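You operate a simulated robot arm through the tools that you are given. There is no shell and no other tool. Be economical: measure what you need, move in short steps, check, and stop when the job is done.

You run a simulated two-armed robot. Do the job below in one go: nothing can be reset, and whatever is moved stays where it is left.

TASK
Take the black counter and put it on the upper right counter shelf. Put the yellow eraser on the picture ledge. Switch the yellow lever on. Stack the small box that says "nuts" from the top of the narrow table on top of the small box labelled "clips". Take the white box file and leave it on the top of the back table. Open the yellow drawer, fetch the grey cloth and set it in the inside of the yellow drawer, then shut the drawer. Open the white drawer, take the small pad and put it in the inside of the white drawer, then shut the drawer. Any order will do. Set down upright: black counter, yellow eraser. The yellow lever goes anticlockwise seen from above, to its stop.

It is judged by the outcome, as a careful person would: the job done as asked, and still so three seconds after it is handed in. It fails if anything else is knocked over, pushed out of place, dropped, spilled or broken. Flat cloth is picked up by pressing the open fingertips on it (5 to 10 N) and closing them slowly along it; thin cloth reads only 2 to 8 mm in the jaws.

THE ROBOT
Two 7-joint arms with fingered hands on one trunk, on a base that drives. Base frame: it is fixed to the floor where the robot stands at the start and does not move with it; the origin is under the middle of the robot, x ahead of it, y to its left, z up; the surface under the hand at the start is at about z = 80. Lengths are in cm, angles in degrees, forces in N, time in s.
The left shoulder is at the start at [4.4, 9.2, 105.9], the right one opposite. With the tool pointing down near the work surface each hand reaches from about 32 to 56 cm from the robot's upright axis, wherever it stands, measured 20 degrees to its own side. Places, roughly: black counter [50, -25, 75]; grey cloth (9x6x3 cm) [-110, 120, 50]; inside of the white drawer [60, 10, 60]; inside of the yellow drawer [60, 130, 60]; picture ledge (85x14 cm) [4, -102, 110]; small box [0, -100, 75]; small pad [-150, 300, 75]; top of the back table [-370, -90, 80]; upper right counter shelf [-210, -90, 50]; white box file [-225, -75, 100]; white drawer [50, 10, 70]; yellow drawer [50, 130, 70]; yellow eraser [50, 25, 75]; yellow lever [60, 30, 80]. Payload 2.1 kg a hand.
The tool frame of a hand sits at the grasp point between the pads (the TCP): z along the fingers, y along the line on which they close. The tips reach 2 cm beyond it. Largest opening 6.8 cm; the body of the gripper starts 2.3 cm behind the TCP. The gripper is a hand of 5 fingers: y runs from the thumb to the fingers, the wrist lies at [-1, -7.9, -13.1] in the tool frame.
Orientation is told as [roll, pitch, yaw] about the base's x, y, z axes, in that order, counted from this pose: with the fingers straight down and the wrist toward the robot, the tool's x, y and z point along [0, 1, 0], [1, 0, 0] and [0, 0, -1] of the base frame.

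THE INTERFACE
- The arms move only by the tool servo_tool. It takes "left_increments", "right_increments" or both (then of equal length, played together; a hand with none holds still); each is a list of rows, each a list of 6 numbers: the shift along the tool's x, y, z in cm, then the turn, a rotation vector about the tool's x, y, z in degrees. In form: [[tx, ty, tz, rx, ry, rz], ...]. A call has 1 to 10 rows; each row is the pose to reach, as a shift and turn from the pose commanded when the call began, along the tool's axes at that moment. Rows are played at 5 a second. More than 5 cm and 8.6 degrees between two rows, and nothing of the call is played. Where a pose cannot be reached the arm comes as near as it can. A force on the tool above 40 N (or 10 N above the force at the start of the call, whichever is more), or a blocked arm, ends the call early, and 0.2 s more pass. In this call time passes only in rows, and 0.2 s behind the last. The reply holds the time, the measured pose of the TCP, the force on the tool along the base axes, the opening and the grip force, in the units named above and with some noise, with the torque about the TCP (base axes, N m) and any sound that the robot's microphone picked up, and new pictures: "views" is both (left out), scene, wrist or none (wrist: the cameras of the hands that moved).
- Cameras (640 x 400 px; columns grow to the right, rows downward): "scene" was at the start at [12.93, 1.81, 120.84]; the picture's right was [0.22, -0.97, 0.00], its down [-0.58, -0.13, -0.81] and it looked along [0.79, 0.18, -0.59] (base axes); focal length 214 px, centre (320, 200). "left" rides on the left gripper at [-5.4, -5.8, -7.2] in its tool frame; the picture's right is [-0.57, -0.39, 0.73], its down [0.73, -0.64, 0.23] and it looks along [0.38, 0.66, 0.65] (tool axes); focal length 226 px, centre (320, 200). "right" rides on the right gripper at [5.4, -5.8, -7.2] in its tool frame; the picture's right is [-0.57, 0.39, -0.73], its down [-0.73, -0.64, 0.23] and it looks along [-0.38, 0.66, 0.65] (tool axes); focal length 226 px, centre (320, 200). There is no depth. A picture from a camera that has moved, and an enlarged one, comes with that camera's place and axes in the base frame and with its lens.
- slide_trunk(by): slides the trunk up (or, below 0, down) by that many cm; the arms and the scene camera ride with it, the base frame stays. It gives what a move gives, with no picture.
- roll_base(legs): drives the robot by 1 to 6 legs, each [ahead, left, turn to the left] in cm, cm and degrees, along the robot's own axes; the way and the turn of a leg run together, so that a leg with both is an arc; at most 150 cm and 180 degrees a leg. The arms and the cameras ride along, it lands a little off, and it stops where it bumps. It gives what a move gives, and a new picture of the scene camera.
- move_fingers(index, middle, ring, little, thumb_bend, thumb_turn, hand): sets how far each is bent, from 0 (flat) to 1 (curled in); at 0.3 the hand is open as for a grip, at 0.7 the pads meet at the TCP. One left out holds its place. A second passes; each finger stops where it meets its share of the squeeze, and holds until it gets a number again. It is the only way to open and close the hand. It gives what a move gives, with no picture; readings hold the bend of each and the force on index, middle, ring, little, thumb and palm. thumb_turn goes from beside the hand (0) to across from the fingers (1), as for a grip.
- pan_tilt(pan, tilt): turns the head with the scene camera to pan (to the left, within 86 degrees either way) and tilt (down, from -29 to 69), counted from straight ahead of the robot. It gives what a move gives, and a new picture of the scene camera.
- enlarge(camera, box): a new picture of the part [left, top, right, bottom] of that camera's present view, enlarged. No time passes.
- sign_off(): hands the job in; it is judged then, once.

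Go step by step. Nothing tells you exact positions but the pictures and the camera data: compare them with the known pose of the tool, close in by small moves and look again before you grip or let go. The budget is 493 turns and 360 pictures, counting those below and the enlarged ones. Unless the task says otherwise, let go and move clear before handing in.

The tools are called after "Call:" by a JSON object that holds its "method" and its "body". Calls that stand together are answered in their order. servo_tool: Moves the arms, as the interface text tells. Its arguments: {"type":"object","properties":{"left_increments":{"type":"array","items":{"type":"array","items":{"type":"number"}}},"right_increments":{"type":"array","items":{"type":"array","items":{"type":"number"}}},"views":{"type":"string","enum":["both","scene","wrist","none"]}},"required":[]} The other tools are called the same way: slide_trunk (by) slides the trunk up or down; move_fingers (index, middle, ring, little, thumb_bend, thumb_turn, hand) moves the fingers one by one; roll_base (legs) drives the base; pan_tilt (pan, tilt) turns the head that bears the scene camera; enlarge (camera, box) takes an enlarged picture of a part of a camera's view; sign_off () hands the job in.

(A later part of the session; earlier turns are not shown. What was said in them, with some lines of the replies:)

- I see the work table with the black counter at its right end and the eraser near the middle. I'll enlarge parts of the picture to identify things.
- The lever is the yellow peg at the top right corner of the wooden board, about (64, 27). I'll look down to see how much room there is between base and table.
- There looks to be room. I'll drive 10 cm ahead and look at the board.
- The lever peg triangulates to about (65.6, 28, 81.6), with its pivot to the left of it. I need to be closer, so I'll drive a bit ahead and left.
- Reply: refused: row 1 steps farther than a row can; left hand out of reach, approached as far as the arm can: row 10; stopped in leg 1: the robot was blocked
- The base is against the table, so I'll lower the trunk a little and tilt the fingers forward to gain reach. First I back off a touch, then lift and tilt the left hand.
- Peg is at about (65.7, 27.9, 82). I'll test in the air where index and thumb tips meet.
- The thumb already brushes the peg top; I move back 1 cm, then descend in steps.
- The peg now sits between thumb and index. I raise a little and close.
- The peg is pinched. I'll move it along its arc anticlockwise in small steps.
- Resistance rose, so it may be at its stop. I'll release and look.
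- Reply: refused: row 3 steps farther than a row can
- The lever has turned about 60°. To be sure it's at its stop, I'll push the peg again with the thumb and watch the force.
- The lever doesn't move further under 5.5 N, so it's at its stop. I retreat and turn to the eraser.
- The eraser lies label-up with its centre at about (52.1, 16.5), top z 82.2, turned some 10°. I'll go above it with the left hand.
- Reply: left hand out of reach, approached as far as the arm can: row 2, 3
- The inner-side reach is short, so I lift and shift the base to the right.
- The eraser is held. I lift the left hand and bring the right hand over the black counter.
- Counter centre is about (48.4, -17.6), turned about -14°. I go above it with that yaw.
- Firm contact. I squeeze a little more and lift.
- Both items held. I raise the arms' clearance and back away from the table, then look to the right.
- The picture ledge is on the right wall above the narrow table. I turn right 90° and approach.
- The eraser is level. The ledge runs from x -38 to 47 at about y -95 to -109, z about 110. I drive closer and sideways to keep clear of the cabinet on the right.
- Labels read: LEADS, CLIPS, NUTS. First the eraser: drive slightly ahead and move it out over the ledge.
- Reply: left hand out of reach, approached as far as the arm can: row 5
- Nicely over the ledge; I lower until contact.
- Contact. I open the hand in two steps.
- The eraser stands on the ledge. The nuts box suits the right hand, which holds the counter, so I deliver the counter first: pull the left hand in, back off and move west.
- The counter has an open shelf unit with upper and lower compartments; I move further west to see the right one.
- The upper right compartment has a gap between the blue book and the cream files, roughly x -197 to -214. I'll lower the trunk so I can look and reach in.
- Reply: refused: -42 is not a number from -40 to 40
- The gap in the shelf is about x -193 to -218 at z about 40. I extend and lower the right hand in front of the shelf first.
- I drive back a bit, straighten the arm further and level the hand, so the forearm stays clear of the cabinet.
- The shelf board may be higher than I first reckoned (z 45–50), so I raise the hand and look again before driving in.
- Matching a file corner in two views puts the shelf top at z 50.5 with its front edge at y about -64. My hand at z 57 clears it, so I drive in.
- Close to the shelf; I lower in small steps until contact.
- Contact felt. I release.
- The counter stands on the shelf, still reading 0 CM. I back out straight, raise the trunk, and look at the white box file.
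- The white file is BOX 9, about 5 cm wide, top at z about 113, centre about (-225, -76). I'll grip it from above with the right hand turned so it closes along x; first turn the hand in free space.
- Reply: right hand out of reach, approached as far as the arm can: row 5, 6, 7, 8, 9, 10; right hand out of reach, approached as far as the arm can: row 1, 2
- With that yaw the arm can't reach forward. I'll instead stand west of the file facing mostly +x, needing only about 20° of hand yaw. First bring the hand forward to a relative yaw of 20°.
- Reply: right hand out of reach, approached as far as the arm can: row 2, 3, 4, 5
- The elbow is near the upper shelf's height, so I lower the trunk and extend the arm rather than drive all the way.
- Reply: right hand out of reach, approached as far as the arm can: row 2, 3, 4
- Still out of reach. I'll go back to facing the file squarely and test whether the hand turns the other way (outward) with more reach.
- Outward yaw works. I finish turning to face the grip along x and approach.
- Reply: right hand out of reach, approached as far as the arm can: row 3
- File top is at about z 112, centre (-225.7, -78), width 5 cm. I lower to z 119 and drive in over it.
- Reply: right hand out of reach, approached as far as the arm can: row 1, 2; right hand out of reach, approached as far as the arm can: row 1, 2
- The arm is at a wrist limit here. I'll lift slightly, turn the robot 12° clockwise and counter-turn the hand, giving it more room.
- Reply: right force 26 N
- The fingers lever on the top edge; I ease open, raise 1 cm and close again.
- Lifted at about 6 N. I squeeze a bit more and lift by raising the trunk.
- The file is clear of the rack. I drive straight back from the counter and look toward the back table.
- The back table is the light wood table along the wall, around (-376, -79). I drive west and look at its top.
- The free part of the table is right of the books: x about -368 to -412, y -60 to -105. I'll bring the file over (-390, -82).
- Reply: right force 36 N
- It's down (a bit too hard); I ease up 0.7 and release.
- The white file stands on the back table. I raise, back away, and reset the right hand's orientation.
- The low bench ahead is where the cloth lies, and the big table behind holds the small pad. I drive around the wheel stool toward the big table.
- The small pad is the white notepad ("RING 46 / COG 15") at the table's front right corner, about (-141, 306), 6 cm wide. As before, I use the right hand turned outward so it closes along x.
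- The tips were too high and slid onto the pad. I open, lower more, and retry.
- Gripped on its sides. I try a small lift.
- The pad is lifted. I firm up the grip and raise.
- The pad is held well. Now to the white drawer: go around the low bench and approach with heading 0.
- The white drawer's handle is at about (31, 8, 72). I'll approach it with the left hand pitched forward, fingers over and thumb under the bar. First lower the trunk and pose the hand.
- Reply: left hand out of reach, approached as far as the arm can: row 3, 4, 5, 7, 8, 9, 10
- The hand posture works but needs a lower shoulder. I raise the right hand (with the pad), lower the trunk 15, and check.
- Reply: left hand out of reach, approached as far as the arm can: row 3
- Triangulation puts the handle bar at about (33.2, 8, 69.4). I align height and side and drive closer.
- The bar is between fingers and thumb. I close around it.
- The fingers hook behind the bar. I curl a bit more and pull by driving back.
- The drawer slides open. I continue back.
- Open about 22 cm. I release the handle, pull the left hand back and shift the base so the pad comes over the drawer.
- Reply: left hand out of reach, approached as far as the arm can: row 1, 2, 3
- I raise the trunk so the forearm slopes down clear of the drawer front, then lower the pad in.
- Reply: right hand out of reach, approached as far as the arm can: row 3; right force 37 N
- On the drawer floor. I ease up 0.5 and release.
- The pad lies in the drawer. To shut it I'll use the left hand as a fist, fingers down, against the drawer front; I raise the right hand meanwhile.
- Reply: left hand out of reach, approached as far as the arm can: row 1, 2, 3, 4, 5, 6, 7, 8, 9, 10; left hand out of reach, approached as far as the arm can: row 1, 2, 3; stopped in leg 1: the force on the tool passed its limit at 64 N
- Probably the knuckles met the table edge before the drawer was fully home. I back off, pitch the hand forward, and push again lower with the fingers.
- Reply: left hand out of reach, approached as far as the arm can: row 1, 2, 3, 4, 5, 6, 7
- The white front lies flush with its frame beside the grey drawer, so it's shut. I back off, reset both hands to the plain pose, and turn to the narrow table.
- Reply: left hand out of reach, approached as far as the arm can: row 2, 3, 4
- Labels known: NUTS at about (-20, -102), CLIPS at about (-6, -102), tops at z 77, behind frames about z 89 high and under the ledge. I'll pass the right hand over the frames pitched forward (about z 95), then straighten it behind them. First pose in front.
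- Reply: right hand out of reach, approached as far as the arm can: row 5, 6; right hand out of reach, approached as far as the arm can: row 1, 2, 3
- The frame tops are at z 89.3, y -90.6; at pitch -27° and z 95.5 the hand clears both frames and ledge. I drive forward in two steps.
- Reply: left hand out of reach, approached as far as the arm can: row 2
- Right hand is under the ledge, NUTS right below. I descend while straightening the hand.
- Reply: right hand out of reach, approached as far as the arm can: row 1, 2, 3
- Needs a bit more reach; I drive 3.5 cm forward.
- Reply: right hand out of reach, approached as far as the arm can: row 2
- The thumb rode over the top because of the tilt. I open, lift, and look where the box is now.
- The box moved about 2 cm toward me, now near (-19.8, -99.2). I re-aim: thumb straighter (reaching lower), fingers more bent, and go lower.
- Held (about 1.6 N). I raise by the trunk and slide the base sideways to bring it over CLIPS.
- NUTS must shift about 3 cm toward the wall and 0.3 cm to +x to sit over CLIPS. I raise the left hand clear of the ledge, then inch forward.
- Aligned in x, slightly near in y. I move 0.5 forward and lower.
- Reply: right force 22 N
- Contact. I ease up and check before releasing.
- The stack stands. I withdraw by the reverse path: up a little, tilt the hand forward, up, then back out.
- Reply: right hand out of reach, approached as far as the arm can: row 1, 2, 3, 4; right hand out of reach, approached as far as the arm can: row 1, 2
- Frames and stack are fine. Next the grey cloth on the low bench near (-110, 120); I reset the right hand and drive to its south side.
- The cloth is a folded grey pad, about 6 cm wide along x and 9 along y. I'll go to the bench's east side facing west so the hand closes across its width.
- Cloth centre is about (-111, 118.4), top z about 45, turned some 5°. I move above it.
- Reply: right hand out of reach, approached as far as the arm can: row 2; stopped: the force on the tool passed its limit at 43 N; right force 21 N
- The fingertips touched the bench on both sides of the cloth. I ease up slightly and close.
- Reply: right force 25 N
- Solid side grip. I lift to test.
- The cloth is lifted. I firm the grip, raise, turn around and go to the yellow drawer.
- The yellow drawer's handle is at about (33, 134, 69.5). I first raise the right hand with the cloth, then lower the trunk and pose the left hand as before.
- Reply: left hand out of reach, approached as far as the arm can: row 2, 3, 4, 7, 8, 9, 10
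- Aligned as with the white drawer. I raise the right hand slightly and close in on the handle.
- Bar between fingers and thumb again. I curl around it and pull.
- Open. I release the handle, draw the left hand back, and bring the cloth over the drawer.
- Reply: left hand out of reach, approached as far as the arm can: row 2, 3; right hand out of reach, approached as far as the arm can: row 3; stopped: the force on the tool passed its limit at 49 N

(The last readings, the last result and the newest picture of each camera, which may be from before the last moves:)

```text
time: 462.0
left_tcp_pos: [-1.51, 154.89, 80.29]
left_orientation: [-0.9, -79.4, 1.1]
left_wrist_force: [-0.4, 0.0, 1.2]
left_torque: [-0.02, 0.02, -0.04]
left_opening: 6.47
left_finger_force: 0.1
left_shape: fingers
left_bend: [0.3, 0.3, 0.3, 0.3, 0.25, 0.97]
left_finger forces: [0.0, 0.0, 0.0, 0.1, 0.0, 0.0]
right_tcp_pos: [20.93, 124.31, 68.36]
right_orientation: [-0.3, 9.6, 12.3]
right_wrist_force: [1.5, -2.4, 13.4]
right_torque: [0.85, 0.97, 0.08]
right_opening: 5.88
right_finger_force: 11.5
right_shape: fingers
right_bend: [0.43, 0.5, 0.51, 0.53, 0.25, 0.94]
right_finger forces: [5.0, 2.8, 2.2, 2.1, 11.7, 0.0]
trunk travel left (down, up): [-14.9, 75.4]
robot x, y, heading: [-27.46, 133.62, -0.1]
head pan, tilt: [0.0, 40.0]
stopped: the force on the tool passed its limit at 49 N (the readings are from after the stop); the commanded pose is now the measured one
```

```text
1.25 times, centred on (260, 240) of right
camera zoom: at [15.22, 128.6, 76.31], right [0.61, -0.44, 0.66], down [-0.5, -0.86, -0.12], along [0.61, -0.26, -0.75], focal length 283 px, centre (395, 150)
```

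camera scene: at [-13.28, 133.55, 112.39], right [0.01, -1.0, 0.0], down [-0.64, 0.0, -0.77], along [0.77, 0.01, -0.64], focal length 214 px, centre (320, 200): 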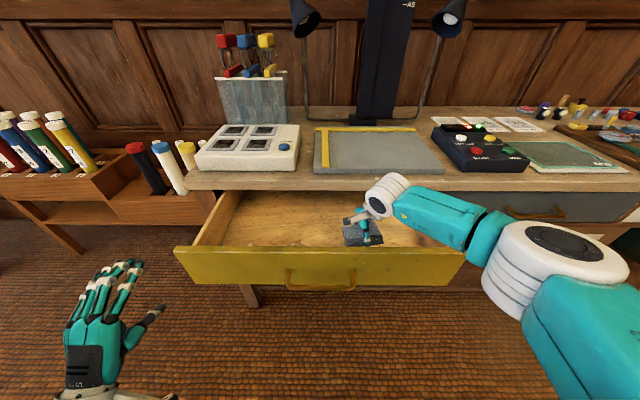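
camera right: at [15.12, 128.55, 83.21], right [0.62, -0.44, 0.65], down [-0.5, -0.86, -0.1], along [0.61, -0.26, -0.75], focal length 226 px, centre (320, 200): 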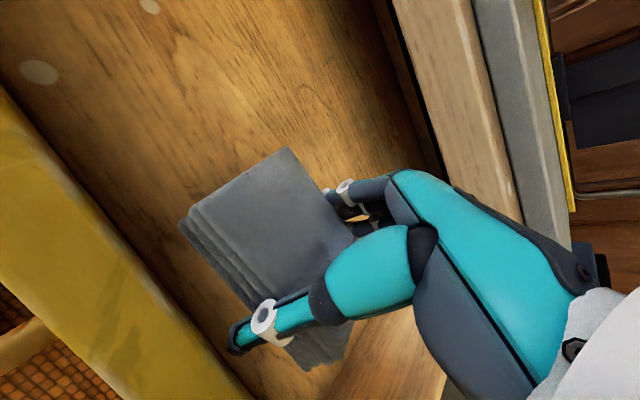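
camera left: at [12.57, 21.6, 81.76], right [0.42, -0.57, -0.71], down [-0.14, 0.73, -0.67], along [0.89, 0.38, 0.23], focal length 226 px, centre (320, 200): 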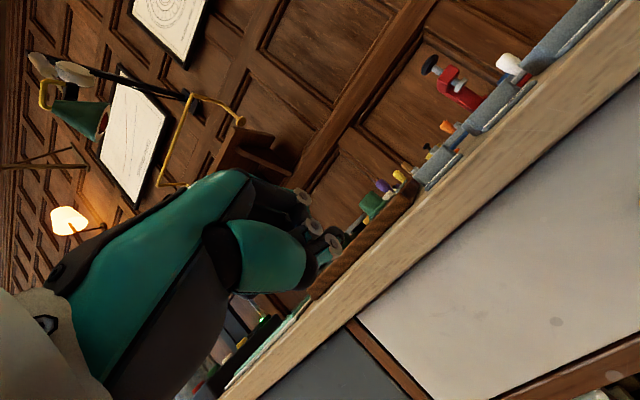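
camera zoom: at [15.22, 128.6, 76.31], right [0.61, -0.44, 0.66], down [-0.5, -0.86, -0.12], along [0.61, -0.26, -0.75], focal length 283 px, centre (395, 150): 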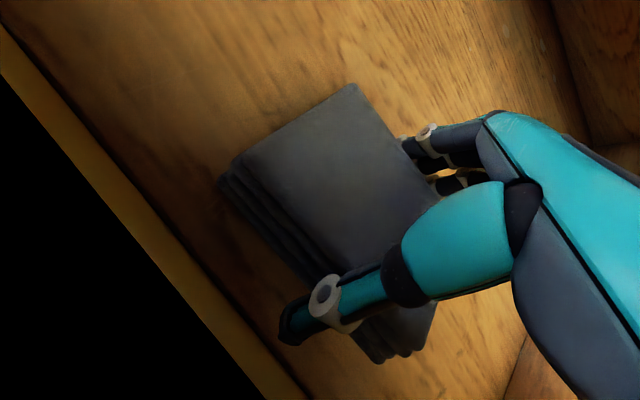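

The torque shows the hand camera resting on the drawer front's top edge. I raise a bit, shift 2.5 cm inward, and lower again.

Call:
{"method": "slide_trunk", "body": {"by": 1.5}}

Call:
{"method": "servo_tool", "body": {"right_increments": [[-0.3, 1.2, -0.2, 0, 0, 0], [-0.6, 2.5, -0.4, 0, 0, 0]], "views": "none"}}

Call:
{"method": "slide_trunk", "body": {"by": -1.5}}

Call:
{"method": "enlarge", "body": {"camera": "right", "box": [0, 0, 640, 400]}}

```text
time: 462.6
left_tcp_pos: [-1.41, 154.94, 81.85]
left_orientation: [-0.9, -79.2, 1.3]
left_wrist_force: [-0.3, -0.5, -0.2]
left_torque: [-0.03, 0.01, -0.01]
left_opening: 6.5
left_finger_force: 0.1
left_shape: fingers
left_bend: [0.3, 0.3, 0.3, 0.3, 0.25, 0.97]
left_finger forces: [0.1, 0.1, 0.1, 0.0, 0.0, 0.0]
right_tcp_pos: [20.86, 124.24, 69.67]
right_orientation: [-0.4, 9.7, 12.1]
right_wrist_force: [0.1, 0.2, -1.1]
right_torque: [0.0, -0.01, -0.03]
right_opening: 5.9
right_finger_force: 11.6
right_shape: fingers
right_bend: [0.43, 0.5, 0.51, 0.53, 0.25, 0.94]
right_finger forces: [5.0, 2.8, 2.1, 2.1, 11.7, 0.0]
trunk travel left (down, up): [-16.4, 73.9]
robot x, y, heading: [-27.47, 133.63, 0.4]
head pan, tilt: [0.0, 40.0]
```

```text
time: 463.2
left_tcp_pos: [-1.28, 154.86, 81.91]
left_orientation: [-1.0, -79.2, 1.2]
left_wrist_force: [1.2, 0.3, 0.0]
left_torque: [0.03, 0.02, 0.0]
left_opening: 6.48
left_finger_force: 0.0
left_shape: fingers
left_bend: [0.3, 0.3, 0.3, 0.3, 0.25, 0.97]
left_finger forces: [0.1, 0.0, 0.0, 0.0, 0.0, 0.0]
right_tcp_pos: [23.39, 124.27, 69.48]
right_orientation: [-0.4, 9.8, 12.3]
right_wrist_force: [0.4, 1.0, 0.4]
right_torque: [0.01, 0.0, 0.02]
right_opening: 5.83
right_finger_force: 11.4
right_shape: fingers
right_bend: [0.43, 0.5, 0.51, 0.53, 0.25, 0.94]
right_finger forces: [5.0, 2.7, 2.1, 2.1, 11.5, 0.0]
trunk travel left (down, up): [-16.4, 73.9]
robot x, y, heading: [-27.48, 133.82, 0.5]
head pan, tilt: [0.0, 40.0]
```

```text
time: 463.9
left_tcp_pos: [-1.37, 154.81, 80.4]
left_orientation: [-0.9, -79.2, 1.2]
left_wrist_force: [0.7, -0.4, -0.6]
left_torque: [0.01, 0.03, 0.0]
left_opening: 6.49
left_finger_force: 0.1
left_shape: fingers
left_bend: [0.3, 0.3, 0.3, 0.3, 0.25, 0.97]
left_finger forces: [0.0, 0.1, 0.0, 0.0, 0.1, 0.1]
right_tcp_pos: [23.47, 124.19, 68.25]
right_orientation: [-0.4, 9.8, 12.1]
right_wrist_force: [-0.4, 0.0, 0.7]
right_torque: [-0.02, 0.01, -0.02]
right_opening: 5.87
right_finger_force: 11.7
right_shape: fingers
right_bend: [0.43, 0.5, 0.51, 0.53, 0.25, 0.94]
right_finger forces: [4.8, 2.8, 2.1, 2.1, 11.6, 0.0]
trunk travel left (down, up): [-14.9, 75.4]
robot x, y, heading: [-27.4, 133.51, 0.3]
head pan, tilt: [0.0, 40.0]
```

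```text
1.00 times, centred on (320, 200) of right (not enlarged: the box is as wide or as high as the picture)
camera zoom: at [17.82, 128.57, 76.18], right [0.61, -0.44, 0.66], down [-0.5, -0.86, -0.11], along [0.61, -0.26, -0.75], focal length 226 px, centre (320, 200)
```

zoom: 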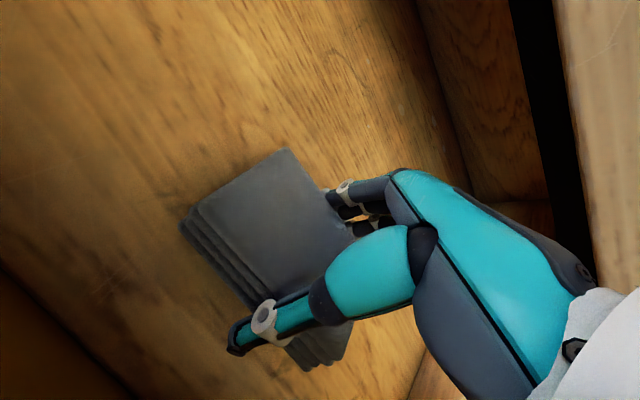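

Call:
{"method": "slide_trunk", "body": {"by": -0.8}}

Call:
{"method": "slide_trunk", "body": {"by": -0.5}}

```text
time: 464.4
left_tcp_pos: [-1.35, 154.81, 79.53]
left_orientation: [-0.6, -79.3, 0.9]
left_wrist_force: [-0.4, -0.1, 0.2]
left_torque: [0.01, 0.03, -0.01]
left_opening: 6.48
left_finger_force: 0.1
left_shape: fingers
left_bend: [0.3, 0.3, 0.3, 0.3, 0.25, 0.97]
left_finger forces: [0.1, 0.0, 0.0, 0.0, 0.1, 0.0]
right_tcp_pos: [23.33, 124.23, 67.44]
right_orientation: [-0.4, 9.7, 12.2]
right_wrist_force: [0.0, -0.9, 7.6]
right_torque: [0.14, -0.15, 0.02]
right_opening: 5.86
right_finger_force: 15.9
right_shape: fingers
right_bend: [0.42, 0.49, 0.51, 0.53, 0.24, 0.94]
right_finger forces: [5.7, 8.4, 2.2, 2.0, 14.0, 0.0]
trunk travel left (down, up): [-14.1, 76.2]
robot x, y, heading: [-27.77, 133.19, 0.3]
head pan, tilt: [0.0, 40.0]
```

```text
time: 465.1
left_tcp_pos: [-1.52, 154.93, 79.03]
left_orientation: [-1.2, -79.5, 1.3]
left_wrist_force: [-0.5, -0.1, 0.6]
left_torque: [0.02, -0.02, 0.01]
left_opening: 6.48
left_finger_force: 0.0
left_shape: fingers
left_bend: [0.3, 0.3, 0.3, 0.3, 0.25, 0.97]
left_finger forces: [0.0, 0.0, 0.0, 0.0, 0.0, 0.0]
right_tcp_pos: [23.42, 124.19, 67.31]
right_orientation: [-0.3, 9.1, 12.3]
right_wrist_force: [2.4, -1.6, 16.2]
right_torque: [0.04, -0.37, -0.01]
right_opening: 5.96
right_finger_force: 20.2
right_shape: fingers
right_bend: [0.43, 0.48, 0.51, 0.54, 0.2, 0.94]
right_finger forces: [6.0, 16.3, 2.3, 1.7, 14.2, 0.0]
trunk travel left (down, up): [-13.7, 76.7]
robot x, y, heading: [-27.52, 133.69, 0.3]
head pan, tilt: [0.0, 40.0]
stopped: the force on the tool passed its limit at 41 N (the readings are from after the stop); the commanded pose is now the measured one
```

Now it rests on the drawer floor. I ease up slightly and release.

Call:
{"method": "slide_trunk", "body": {"by": 0.5}}

Call:
{"method": "move_fingers", "body": {"hand": "right", "index": 0.34, "middle": 0.34, "ring": 0.34, "little": 0.34, "thumb_bend": 0.15}}

Call:
{"method": "move_fingers", "body": {"hand": "right", "index": 0.22, "middle": 0.22, "ring": 0.22, "little": 0.22, "thumb_bend": 0.1}}

Call:
{"method": "slide_trunk", "body": {"by": 6}}

Call:
{"method": "enlarge", "body": {"camera": "right", "box": [0, 0, 640, 400]}}

```text
time: 465.7
left_tcp_pos: [-1.16, 154.89, 79.53]
left_orientation: [-1.1, -79.3, 1.2]
left_wrist_force: [0.5, 0.1, 0.0]
left_torque: [0.02, 0.04, 0.01]
left_opening: 6.5
left_finger_force: 0.1
left_shape: fingers
left_bend: [0.3, 0.3, 0.3, 0.3, 0.25, 0.97]
left_finger forces: [0.0, 0.0, 0.0, 0.1, 0.0, 0.0]
right_tcp_pos: [23.53, 124.18, 67.6]
right_orientation: [-0.3, 9.6, 12.2]
right_wrist_force: [-0.1, 0.2, 0.7]
right_torque: [0.02, -0.03, 0.0]
right_opening: 5.87
right_finger_force: 12.6
right_shape: fingers
right_bend: [0.43, 0.5, 0.51, 0.53, 0.23, 0.94]
right_finger forces: [5.6, 2.8, 2.3, 2.2, 12.9, 0.1]
trunk travel left (down, up): [-14.2, 76.2]
robot x, y, heading: [-27.88, 133.73, 0.5]
head pan, tilt: [0.0, 40.0]
```

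```text
time: 466.7
left_tcp_pos: [-1.42, 154.88, 79.58]
left_orientation: [-1.0, -79.3, 1.2]
left_wrist_force: [0.0, 0.3, 0.5]
left_torque: [0.0, -0.02, 0.01]
left_opening: 6.5
left_finger_force: 0.0
left_shape: fingers
left_bend: [0.3, 0.3, 0.3, 0.3, 0.25, 0.97]
left_finger forces: [0.0, 0.0, 0.1, 0.1, 0.0, 0.1]
right_tcp_pos: [23.57, 124.18, 67.78]
right_orientation: [-0.4, 9.4, 12.2]
right_wrist_force: [0.3, -0.5, -0.8]
right_torque: [0.01, 0.0, -0.01]
right_opening: 6.7
right_finger_force: 0.0
right_shape: fingers
right_bend: [0.34, 0.34, 0.34, 0.34, 0.15, 0.98]
right_finger forces: [0.1, 0.0, 0.0, 0.1, 0.1, 0.0]
trunk travel left (down, up): [-14.2, 76.2]
robot x, y, heading: [-27.81, 133.41, 0.5]
head pan, tilt: [0.0, 40.0]
```

```text
time: 467.7
left_tcp_pos: [-1.37, 154.89, 79.62]
left_orientation: [-1.0, -79.3, 1.3]
left_wrist_force: [0.1, 0.1, -0.9]
left_torque: [-0.01, -0.02, -0.04]
left_opening: 6.46
left_finger_force: 0.0
left_shape: fingers
left_bend: [0.3, 0.3, 0.3, 0.3, 0.25, 0.97]
left_finger forces: [0.0, 0.0, 0.0, 0.0, 0.0, 0.1]
right_tcp_pos: [23.49, 124.2, 67.68]
right_orientation: [-0.3, 9.4, 12.3]
right_wrist_force: [0.3, 0.3, 0.5]
right_torque: [0.0, -0.02, 0.03]
right_opening: 8.04
right_finger_force: 0.1
right_shape: fingers
right_bend: [0.22, 0.22, 0.22, 0.22, 0.1, 0.98]
right_finger forces: [0.0, 0.1, 0.0, 0.1, 0.0, 0.0]
trunk travel left (down, up): [-14.2, 76.2]
robot x, y, heading: [-27.59, 133.88, 0.5]
head pan, tilt: [0.0, 40.0]
```

```text
time: 468.7
left_tcp_pos: [-1.32, 154.82, 85.62]
left_orientation: [-1.0, -79.4, 1.3]
left_wrist_force: [1.3, -0.3, 0.0]
left_torque: [0.0, 0.0, 0.02]
left_opening: 6.51
left_finger_force: 0.1
left_shape: fingers
left_bend: [0.3, 0.3, 0.3, 0.3, 0.25, 0.97]
left_finger forces: [0.0, 0.0, 0.1, 0.1, 0.0, 0.0]
right_tcp_pos: [23.57, 124.11, 73.61]
right_orientation: [-0.3, 9.4, 12.3]
right_wrist_force: [-0.6, 0.3, 0.7]
right_torque: [0.01, 0.02, -0.01]
right_opening: 8.02
right_finger_force: 0.0
right_shape: fingers
right_bend: [0.22, 0.22, 0.22, 0.22, 0.1, 0.98]
right_finger forces: [0.0, 0.1, 0.1, 0.1, 0.1, 0.0]
trunk travel left (down, up): [-20.2, 70.2]
robot x, y, heading: [-27.6, 133.23, 0.3]
head pan, tilt: [0.0, 40.0]
```

```text
1.00 times, centred on (320, 200) of right (not enlarged: the box is as wide or as high as the picture)
camera zoom: at [17.89, 128.57, 81.61], right [0.61, -0.44, 0.66], down [-0.5, -0.86, -0.12], along [0.62, -0.26, -0.74], focal length 226 px, centre (320, 200)
```

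zoom: 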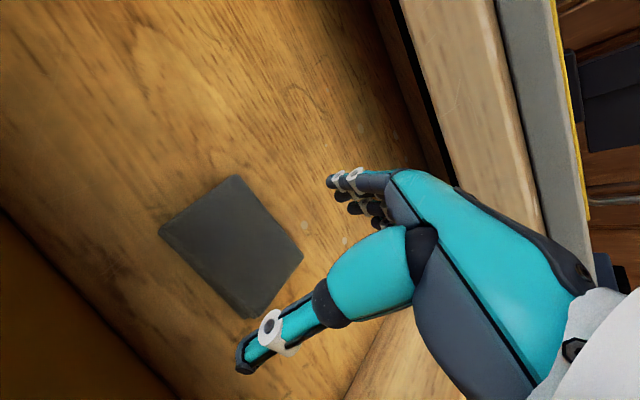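

The cloth lies in the yellow drawer. I raise and retract the right hand, then make a left fist pitched forward to push the drawer shut below the table edge.

Call:
{"method": "servo_tool", "body": {"right_increments": [[0, -0.4, -4, 0, 0, 0], [0, -0.8, -8, 0, 0, 0], [0, -1.5, -12, -2, 0, 0], [0, -3, -16, -4, 0, 0], [0, -5, -20, -6, 0, 0], [0, -7, -24, -8, 0, 0], [0, -9, -28, -9, 0, 0]], "views": "scene"}}

Call:
{"method": "move_fingers", "body": {"hand": "left", "index": 0.95, "middle": 0.95, "ring": 0.95, "little": 0.95, "thumb_bend": 0.8}}

Call:
{"method": "slide_trunk", "body": {"by": -14}}

Call:
{"method": "servo_tool", "body": {"right_increments": [[0, 0, -3, 0, 0, 0], [0, 0, -6, 0, 0, 0], [0, 0, -8, 0, 0, 0]], "left_increments": [[0, 0, 0, 1.3, 0, 0], [0, 0, 0, 2.6, 0, 0], [0, 0, 0, 4, 0, 0]], "views": "scene"}}

```text
time: 470.3
left_tcp_pos: [-1.43, 154.84, 85.5]
left_orientation: [-1.1, -79.3, 1.2]
left_wrist_force: [-0.5, 1.0, -0.1]
left_torque: [0.0, 0.02, 0.02]
left_opening: 6.49
left_finger_force: 0.1
left_shape: fingers
left_bend: [0.3, 0.3, 0.3, 0.3, 0.25, 0.97]
left_finger forces: [0.1, 0.0, 0.1, 0.1, 0.0, 0.0]
right_tcp_pos: [19.3, 123.35, 102.91]
right_orientation: [-0.3, 0.3, 12.3]
right_wrist_force: [0.4, -0.4, 0.2]
right_torque: [-0.02, -0.02, 0.03]
right_opening: 8.03
right_finger_force: 0.1
right_shape: fingers
right_bend: [0.22, 0.22, 0.22, 0.22, 0.1, 0.98]
right_finger forces: [0.0, 0.0, 0.1, 0.0, 0.1, 0.0]
trunk travel left (down, up): [-20.2, 70.2]
robot x, y, heading: [-27.54, 133.39, 0.5]
head pan, tilt: [0.0, 40.0]
camera scene: at [-12.86, 133.54, 110.3], right [0.01, -1.0, 0.0], down [-0.64, 0.0, -0.77], along [0.77, 0.01, -0.64], focal length 214 px, centre (320, 200)
```

scene: 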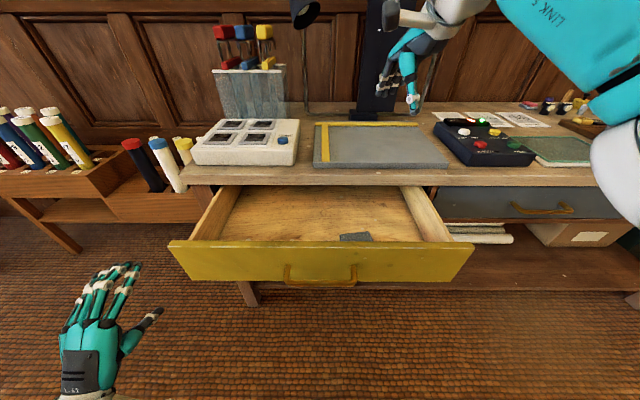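

```text
time: 471.3
left_tcp_pos: [-1.38, 155.0, 85.61]
left_orientation: [-1.0, -79.3, 1.2]
left_wrist_force: [0.5, -0.9, 0.2]
left_torque: [-0.01, 0.0, -0.01]
left_opening: 1.5
left_finger_force: 0.2
left_shape: fingers
left_bend: [0.95, 0.95, 0.95, 0.95, 0.79, 1.0]
left_finger forces: [0.1, 0.0, 0.0, 0.0, 0.0, 0.1]
right_tcp_pos: [19.26, 123.31, 102.84]
right_orientation: [-0.2, 0.4, 12.3]
right_wrist_force: [0.2, -0.1, 0.2]
right_torque: [0.0, -0.04, 0.0]
right_opening: 8.03
right_finger_force: 0.1
right_shape: fingers
right_bend: [0.22, 0.22, 0.22, 0.22, 0.1, 0.98]
right_finger forces: [0.1, 0.1, 0.0, 0.1, 0.0, 0.1]
trunk travel left (down, up): [-20.2, 70.2]
robot x, y, heading: [-27.53, 133.83, 0.5]
head pan, tilt: [0.0, 40.0]
```

```text
time: 472.9
left_tcp_pos: [-0.83, 154.92, 70.66]
left_orientation: [-0.9, -76.9, 1.0]
left_wrist_force: [0.4, -0.7, 0.5]
left_torque: [0.01, 0.01, 0.05]
left_opening: 1.53
left_finger_force: 0.1
left_shape: fingers
left_bend: [0.95, 0.95, 0.95, 0.95, 0.79, 1.0]
left_finger forces: [0.0, 0.0, 0.0, 0.0, 0.1, 0.0]
right_tcp_pos: [19.29, 123.57, 88.79]
right_orientation: [-0.3, 0.2, 12.4]
right_wrist_force: [1.0, -0.6, -0.6]
right_torque: [-0.01, 0.02, 0.05]
right_opening: 8.02
right_finger_force: 0.1
right_shape: fingers
right_bend: [0.22, 0.22, 0.22, 0.22, 0.1, 0.98]
right_finger forces: [0.0, 0.1, 0.1, 0.1, 0.0, 0.0]
trunk travel left (down, up): [-6.2, 84.2]
robot x, y, heading: [-27.98, 133.66, 0.5]
head pan, tilt: [0.0, 40.0]
```

```text
time: 473.7
left_tcp_pos: [-0.62, 155.21, 69.71]
left_orientation: [-0.6, -73.0, 0.6]
left_wrist_force: [-0.4, -0.2, -0.6]
left_torque: [0.0, 0.0, 0.0]
left_opening: 1.49
left_finger_force: 0.1
left_shape: fingers
left_bend: [0.95, 0.95, 0.95, 0.95, 0.79, 1.0]
left_finger forces: [0.0, 0.0, 0.1, 0.0, 0.0, 0.0]
left hand out of reach, approached as far as the arm can: row 2, 3
right_tcp_pos: [19.09, 123.45, 96.91]
right_orientation: [-0.4, 0.4, 12.2]
right_wrist_force: [0.1, -1.1, 0.4]
right_torque: [0.01, 0.04, 0.01]
right_opening: 8.03
right_finger_force: 0.1
right_shape: fingers
right_bend: [0.22, 0.22, 0.22, 0.22, 0.1, 0.98]
right_finger forces: [0.0, 0.1, 0.0, 0.0, 0.0, 0.0]
trunk travel left (down, up): [-6.2, 84.2]
robot x, y, heading: [-27.44, 133.42, 0.4]
head pan, tilt: [0.0, 40.0]
camera scene: at [-9.43, 133.55, 95.98], right [0.01, -1.0, 0.0], down [-0.64, 0.0, -0.77], along [0.77, 0.01, -0.64], focal length 214 px, centre (320, 200)
```

scene: 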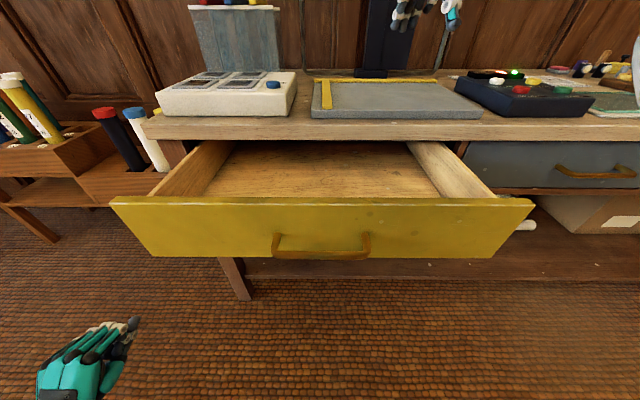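

Call:
{"method": "roll_base", "body": {"legs": [[0, -7, 0], [20, 0, 0]]}}

```text
time: 475.9
left_tcp_pos: [19.63, 148.19, 69.71]
left_orientation: [-0.6, -73.1, 0.4]
left_wrist_force: [0.0, -0.1, 0.7]
left_torque: [0.02, 0.02, -0.01]
left_opening: 1.59
left_finger_force: 0.0
left_shape: fingers
left_bend: [0.95, 0.95, 0.95, 0.95, 0.79, 1.0]
left_finger forces: [0.1, 0.1, 0.1, 0.0, 0.1, 0.0]
right_tcp_pos: [39.42, 116.33, 96.85]
right_orientation: [-0.2, 0.2, 11.9]
right_wrist_force: [0.0, -0.9, -0.5]
right_torque: [0.04, 0.0, 0.0]
right_opening: 8.01
right_finger_force: 0.1
right_shape: fingers
right_bend: [0.22, 0.22, 0.22, 0.22, 0.1, 0.98]
right_finger forces: [0.0, 0.1, 0.0, 0.1, 0.1, 0.1]
trunk travel left (down, up): [-6.2, 84.2]
robot x, y, heading: [-7.3, 126.56, 0.3]
head pan, tilt: [0.0, 40.0]
camera scene: at [10.74, 126.51, 95.98], right [0.0, -1.0, 0.0], down [-0.64, 0.0, -0.77], along [0.77, 0.0, -0.64], focal length 214 px, centre (320, 200)
```

scene: 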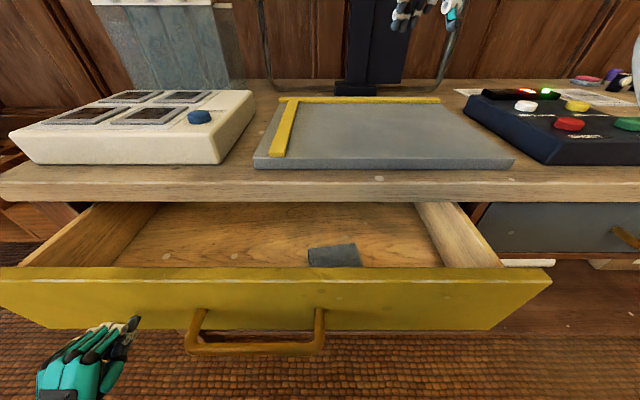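

Call:
{"method": "roll_base", "body": {"legs": [[8, 0, 0]]}}

```text
time: 477.0
left_tcp_pos: [27.66, 148.2, 69.67]
left_orientation: [-0.6, -73.1, 0.3]
left_wrist_force: [0.5, 0.5, 0.1]
left_torque: [0.0, -0.01, 0.01]
left_opening: 1.6
left_finger_force: 0.1
left_shape: fingers
left_bend: [0.95, 0.95, 0.95, 0.95, 0.79, 1.0]
left_finger forces: [0.1, 0.0, 0.0, 0.0, 0.0, 0.0]
right_tcp_pos: [47.43, 116.26, 96.84]
right_orientation: [-0.2, 0.4, 11.9]
right_wrist_force: [0.4, 0.1, -0.1]
right_torque: [0.01, 0.02, -0.01]
right_opening: 8.02
right_finger_force: 0.1
right_shape: fingers
right_bend: [0.22, 0.22, 0.22, 0.22, 0.1, 0.98]
right_finger forces: [0.1, 0.1, 0.0, 0.0, 0.1, 0.0]
trunk travel left (down, up): [-6.2, 84.2]
robot x, y, heading: [0.91, 126.6, -0.4]
head pan, tilt: [0.0, 40.0]
camera scene: at [18.78, 126.5, 95.98], right [0.0, -1.0, 0.0], down [-0.64, 0.0, -0.77], along [0.77, 0.0, -0.64], focal length 214 px, centre (320, 200)
```

scene: 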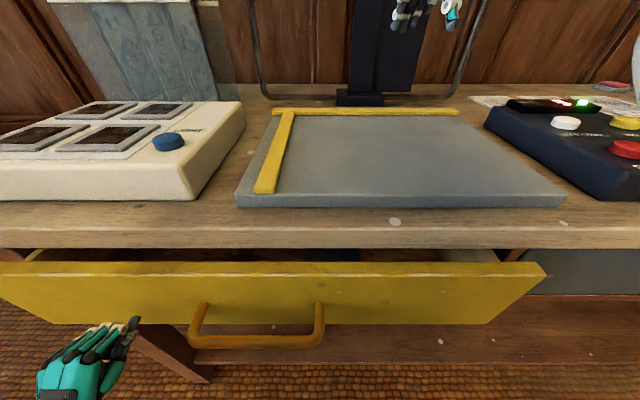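

Call:
{"method": "roll_base", "body": {"legs": [[5.5, 0, 0]]}}

Call:
{"method": "roll_base", "body": {"legs": [[3, 0, 0]]}}

```text
time: 478.0
left_tcp_pos: [33.11, 148.18, 69.75]
left_orientation: [-0.6, -73.1, 0.3]
left_wrist_force: [-0.2, 0.0, 0.5]
left_torque: [0.0, -0.01, 0.0]
left_opening: 1.62
left_finger_force: 0.0
left_shape: fingers
left_bend: [0.95, 0.95, 0.95, 0.95, 0.79, 1.0]
left_finger forces: [0.0, 0.0, 0.0, 0.0, 0.0, 0.0]
right_tcp_pos: [52.92, 116.24, 96.79]
right_orientation: [-0.3, 0.3, 12.0]
right_wrist_force: [0.2, 0.4, -0.3]
right_torque: [-0.01, -0.04, -0.03]
right_opening: 8.03
right_finger_force: 0.0
right_shape: fingers
right_bend: [0.22, 0.22, 0.22, 0.22, 0.1, 0.98]
right_finger forces: [0.1, 0.1, 0.1, 0.0, 0.0, 0.0]
trunk travel left (down, up): [-6.2, 84.2]
robot x, y, heading: [6.31, 126.59, -0.0]
head pan, tilt: [0.0, 40.0]
camera scene: at [24.3, 126.49, 95.98], right [0.0, -1.0, 0.0], down [-0.64, 0.0, -0.77], along [0.77, 0.0, -0.64], focal length 214 px, centre (320, 200)
```

scene: 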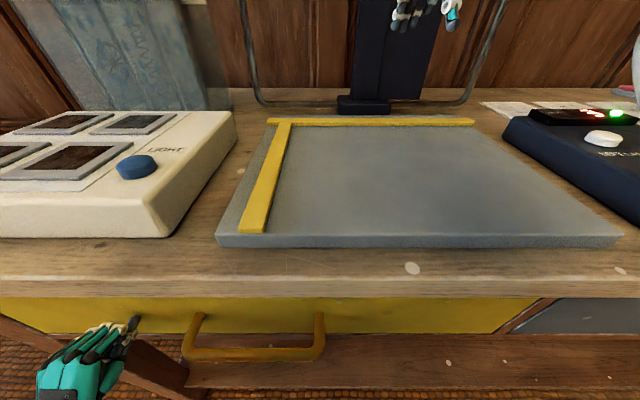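

```text
time: 478.7
left_tcp_pos: [33.44, 148.3, 69.54]
left_orientation: [-1.3, -72.6, 1.2]
left_wrist_force: [-29.2, 0.2, -4.6]
left_torque: [0.04, 0.06, -0.13]
left_opening: 1.53
left_finger_force: 15.1
left_shape: fingers
left_bend: [0.95, 0.95, 0.95, 0.95, 0.87, 1.0]
left_finger forces: [0.0, 0.1, 0.1, 0.1, 28.9, 0.0]
right_tcp_pos: [53.41, 116.44, 96.94]
right_orientation: [-0.3, 0.1, 12.0]
right_wrist_force: [-1.0, 0.3, -0.3]
right_torque: [0.0, 0.0, 0.02]
right_opening: 8.03
right_finger_force: 0.0
right_shape: fingers
right_bend: [0.22, 0.22, 0.22, 0.22, 0.1, 0.98]
right_finger forces: [0.1, 0.1, 0.0, 0.0, 0.1, 0.0]
trunk travel left (down, up): [-6.2, 84.2]
robot x, y, heading: [7.16, 126.86, 0.2]
head pan, tilt: [0.0, 40.0]
stopped in leg 1: the force on the tool passed its limit at 60 N (the readings are from after the stop); the commanded pose is now the measured one
camera scene: at [24.74, 126.58, 96.02], right [0.0, -1.0, 0.0], down [-0.64, 0.0, -0.77], along [0.77, 0.0, -0.64], focal length 214 px, centre (320, 200)
```

scene: 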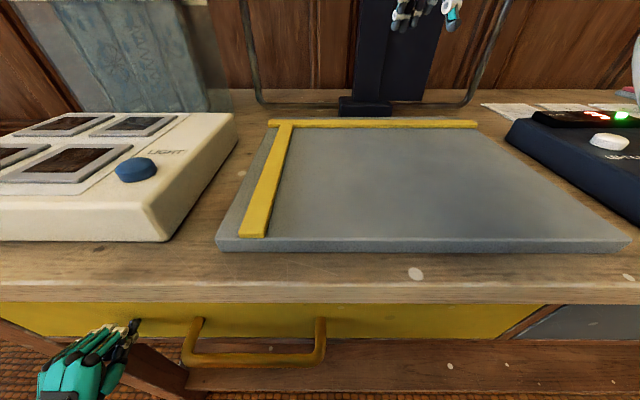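

The yellow drawer is hard against its stop. For certainty I'll press the white drawer with the same fist at the same depth.

Call:
{"method": "roll_base", "body": {"legs": [[-30, 0, 0], [0, -128, 0], [20, 0, 0]]}}

```text
time: 488.0
left_tcp_pos: [23.45, 21.48, 69.45]
left_orientation: [-1.0, -72.6, 1.5]
left_wrist_force: [-0.1, -0.4, -0.1]
left_torque: [0.0, -0.01, -0.03]
left_opening: 1.67
left_finger_force: 0.1
left_shape: fingers
left_bend: [0.96, 0.95, 0.95, 0.95, 0.79, 1.0]
left_finger forces: [0.1, 0.1, 0.1, 0.0, 0.0, 0.1]
right_tcp_pos: [43.53, -10.06, 96.74]
right_orientation: [-0.3, 0.3, 12.5]
right_wrist_force: [-0.2, 0.6, -0.8]
right_torque: [0.0, -0.01, -0.01]
right_opening: 8.03
right_finger_force: 0.1
right_shape: fingers
right_bend: [0.22, 0.22, 0.22, 0.22, 0.1, 0.98]
right_finger forces: [0.1, 0.0, 0.0, 0.0, 0.0, 0.0]
trunk travel left (down, up): [-6.2, 84.2]
robot x, y, heading: [-3.54, -0.16, 0.6]
head pan, tilt: [0.0, 40.0]
camera scene: at [14.84, -0.25, 95.98], right [0.01, -1.0, 0.0], down [-0.64, -0.01, -0.77], along [0.77, 0.01, -0.64], focal length 214 px, centre (320, 200)
```

scene: 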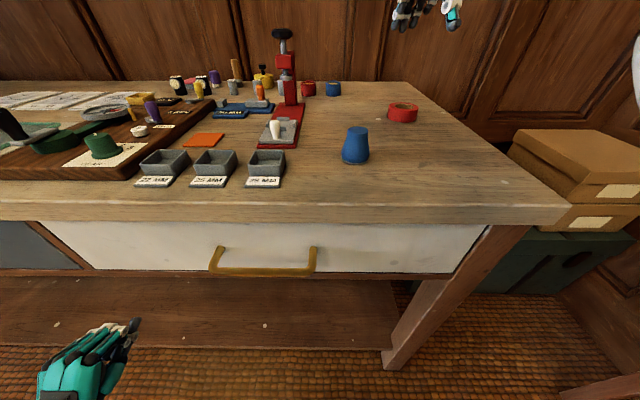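

Call:
{"method": "roll_base", "body": {"legs": [[8.5, 0, 0]]}}

Call:
{"method": "roll_base", "body": {"legs": [[1.5, 0, 0]]}}

```text
time: 489.1
left_tcp_pos: [31.79, 21.63, 69.62]
left_orientation: [-1.1, -72.6, 1.5]
left_wrist_force: [0.8, -0.2, 0.0]
left_torque: [-0.01, -0.02, 0.02]
left_opening: 1.68
left_finger_force: 0.1
left_shape: fingers
left_bend: [0.96, 0.95, 0.95, 0.95, 0.79, 1.0]
left_finger forces: [0.0, 0.0, 0.0, 0.0, 0.1, 0.0]
right_tcp_pos: [52.02, -10.04, 96.73]
right_orientation: [-0.3, 0.3, 12.5]
right_wrist_force: [0.5, -0.8, -0.2]
right_torque: [0.0, -0.03, 0.03]
right_opening: 8.03
right_finger_force: 0.0
right_shape: fingers
right_bend: [0.22, 0.22, 0.22, 0.22, 0.1, 0.98]
right_finger forces: [0.1, 0.0, 0.1, 0.0, 0.0, 0.1]
trunk travel left (down, up): [-6.2, 84.2]
robot x, y, heading: [5.01, -0.13, 0.7]
head pan, tilt: [0.0, 40.0]
camera scene: at [23.28, -0.15, 95.98], right [0.01, -1.0, 0.0], down [-0.64, -0.01, -0.77], along [0.77, 0.01, -0.64], focal length 214 px, centre (320, 200)
```

scene: 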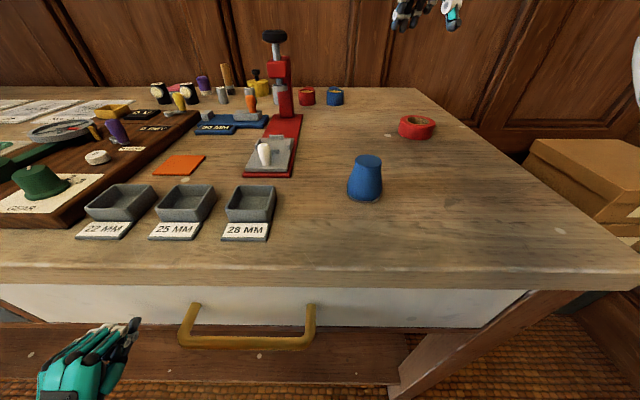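

```text
time: 489.8
left_tcp_pos: [33.32, 21.63, 69.51]
left_orientation: [-1.2, -72.6, 1.4]
left_wrist_force: [-14.2, -0.1, -2.1]
left_torque: [0.02, 0.08, -0.07]
left_opening: 1.67
left_finger_force: 6.9
left_shape: fingers
left_bend: [0.95, 0.95, 0.95, 0.95, 0.81, 1.0]
left_finger forces: [0.1, 0.0, 0.0, 0.1, 13.8, 0.0]
right_tcp_pos: [53.38, -10.12, 96.92]
right_orientation: [-0.3, 0.3, 12.5]
right_wrist_force: [-0.1, -0.4, -0.9]
right_torque: [-0.01, -0.02, -0.03]
right_opening: 8.01
right_finger_force: 0.0
right_shape: fingers
right_bend: [0.22, 0.22, 0.22, 0.22, 0.1, 0.98]
right_finger forces: [0.0, 0.1, 0.0, 0.0, 0.0, 0.1]
trunk travel left (down, up): [-6.2, 84.2]
robot x, y, heading: [6.71, -0.16, 0.7]
head pan, tilt: [0.0, 40.0]
camera scene: at [24.69, -0.12, 96.0], right [0.01, -1.0, 0.0], down [-0.64, -0.01, -0.77], along [0.77, 0.01, -0.64], focal length 214 px, centre (320, 200)
```

scene: 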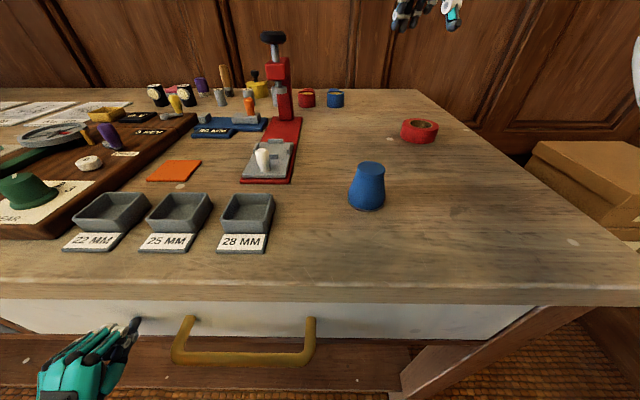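

Same stop depth, so both drawers are shut. I back away and take a last look at the table.

Call:
{"method": "roll_base", "body": {"legs": [[-45, 35, 0]]}}

Call:
{"method": "enlarge", "body": {"camera": "scene", "box": [60, 60, 480, 260]}}

```text
time: 493.1
left_tcp_pos: [-11.89, 56.27, 69.54]
left_orientation: [-1.1, -72.5, 1.3]
left_wrist_force: [-0.6, -0.7, -0.4]
left_torque: [-0.02, 0.01, 0.03]
left_opening: 1.66
left_finger_force: 0.0
left_shape: fingers
left_bend: [0.96, 0.95, 0.95, 0.95, 0.79, 1.0]
left_finger forces: [0.0, 0.0, 0.0, 0.0, 0.0, 0.0]
right_tcp_pos: [8.09, 24.5, 96.78]
right_orientation: [-0.3, 0.4, 12.2]
right_wrist_force: [-0.4, 0.1, -0.5]
right_torque: [-0.03, -0.03, 0.01]
right_opening: 8.03
right_finger_force: 0.1
right_shape: fingers
right_bend: [0.22, 0.22, 0.22, 0.22, 0.1, 0.98]
right_finger forces: [0.0, 0.0, 0.0, 0.1, 0.1, 0.0]
trunk travel left (down, up): [-6.2, 84.2]
robot x, y, heading: [-38.83, 34.62, 0.2]
head pan, tilt: [0.0, 40.0]
camera scene: at [-20.52, 34.56, 95.98], right [0.01, -1.0, 0.0], down [-0.64, 0.0, -0.77], along [0.77, 0.01, -0.64], focal length 214 px, centre (320, 200)
```

scene: 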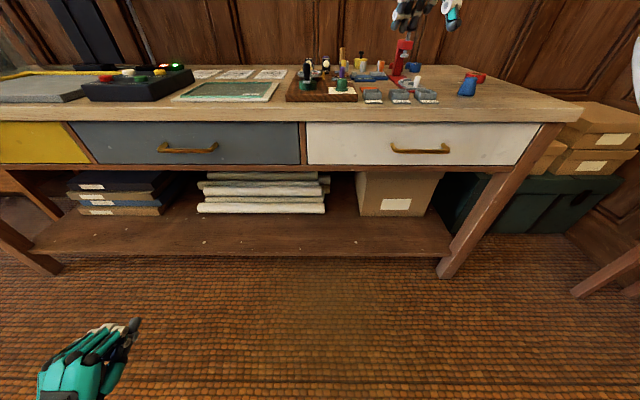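

```text
1.52 times, centred on (270, 160) of scene
camera zoom: at [-20.52, 34.56, 95.98], right [0.01, -1.0, 0.0], down [-0.64, 0.0, -0.77], along [0.77, 0.01, -0.64], focal length 327 px, centre (396, 261)
```

zoom: 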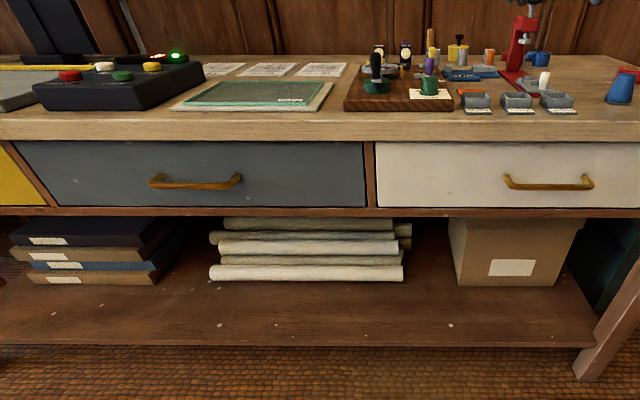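

All the drawers are flush and every item is in place; the hands are empty and clear, so I hand the job in.

Call:
{"method": "sign_off", "body": {}}

```text
The job is handed in.
```

I finished and handed in all seven tasks; the pictures and force readings showed each one done.

- **Black counter:** it stands upright on the upper right counter shelf, still reading 0 CM.
- **Yellow eraser:** it lies label-up on the picture ledge, the same way up as I found it.
- **Yellow lever:** it is turned anticlockwise to its stop. A second push did not move it.
- **Small boxes:** "nuts" sits on top of "clips". My first grip slipped and slid "nuts" about 2 cm before I lifted it.
- **White box file:** BOX 9 stands on the back table. I pressed it down a little hard (about 35 N), but it was standing when I let go.
- **Grey cloth:** it is in the yellow drawer, and the drawer is shut against its stop.
- **Small pad:** I took this to be the "RING 46 / COG 15" notepad. It is in the white drawer, shut to the same depth as the yellow one.

Nothing else looked knocked over or out of place in the last pictures.
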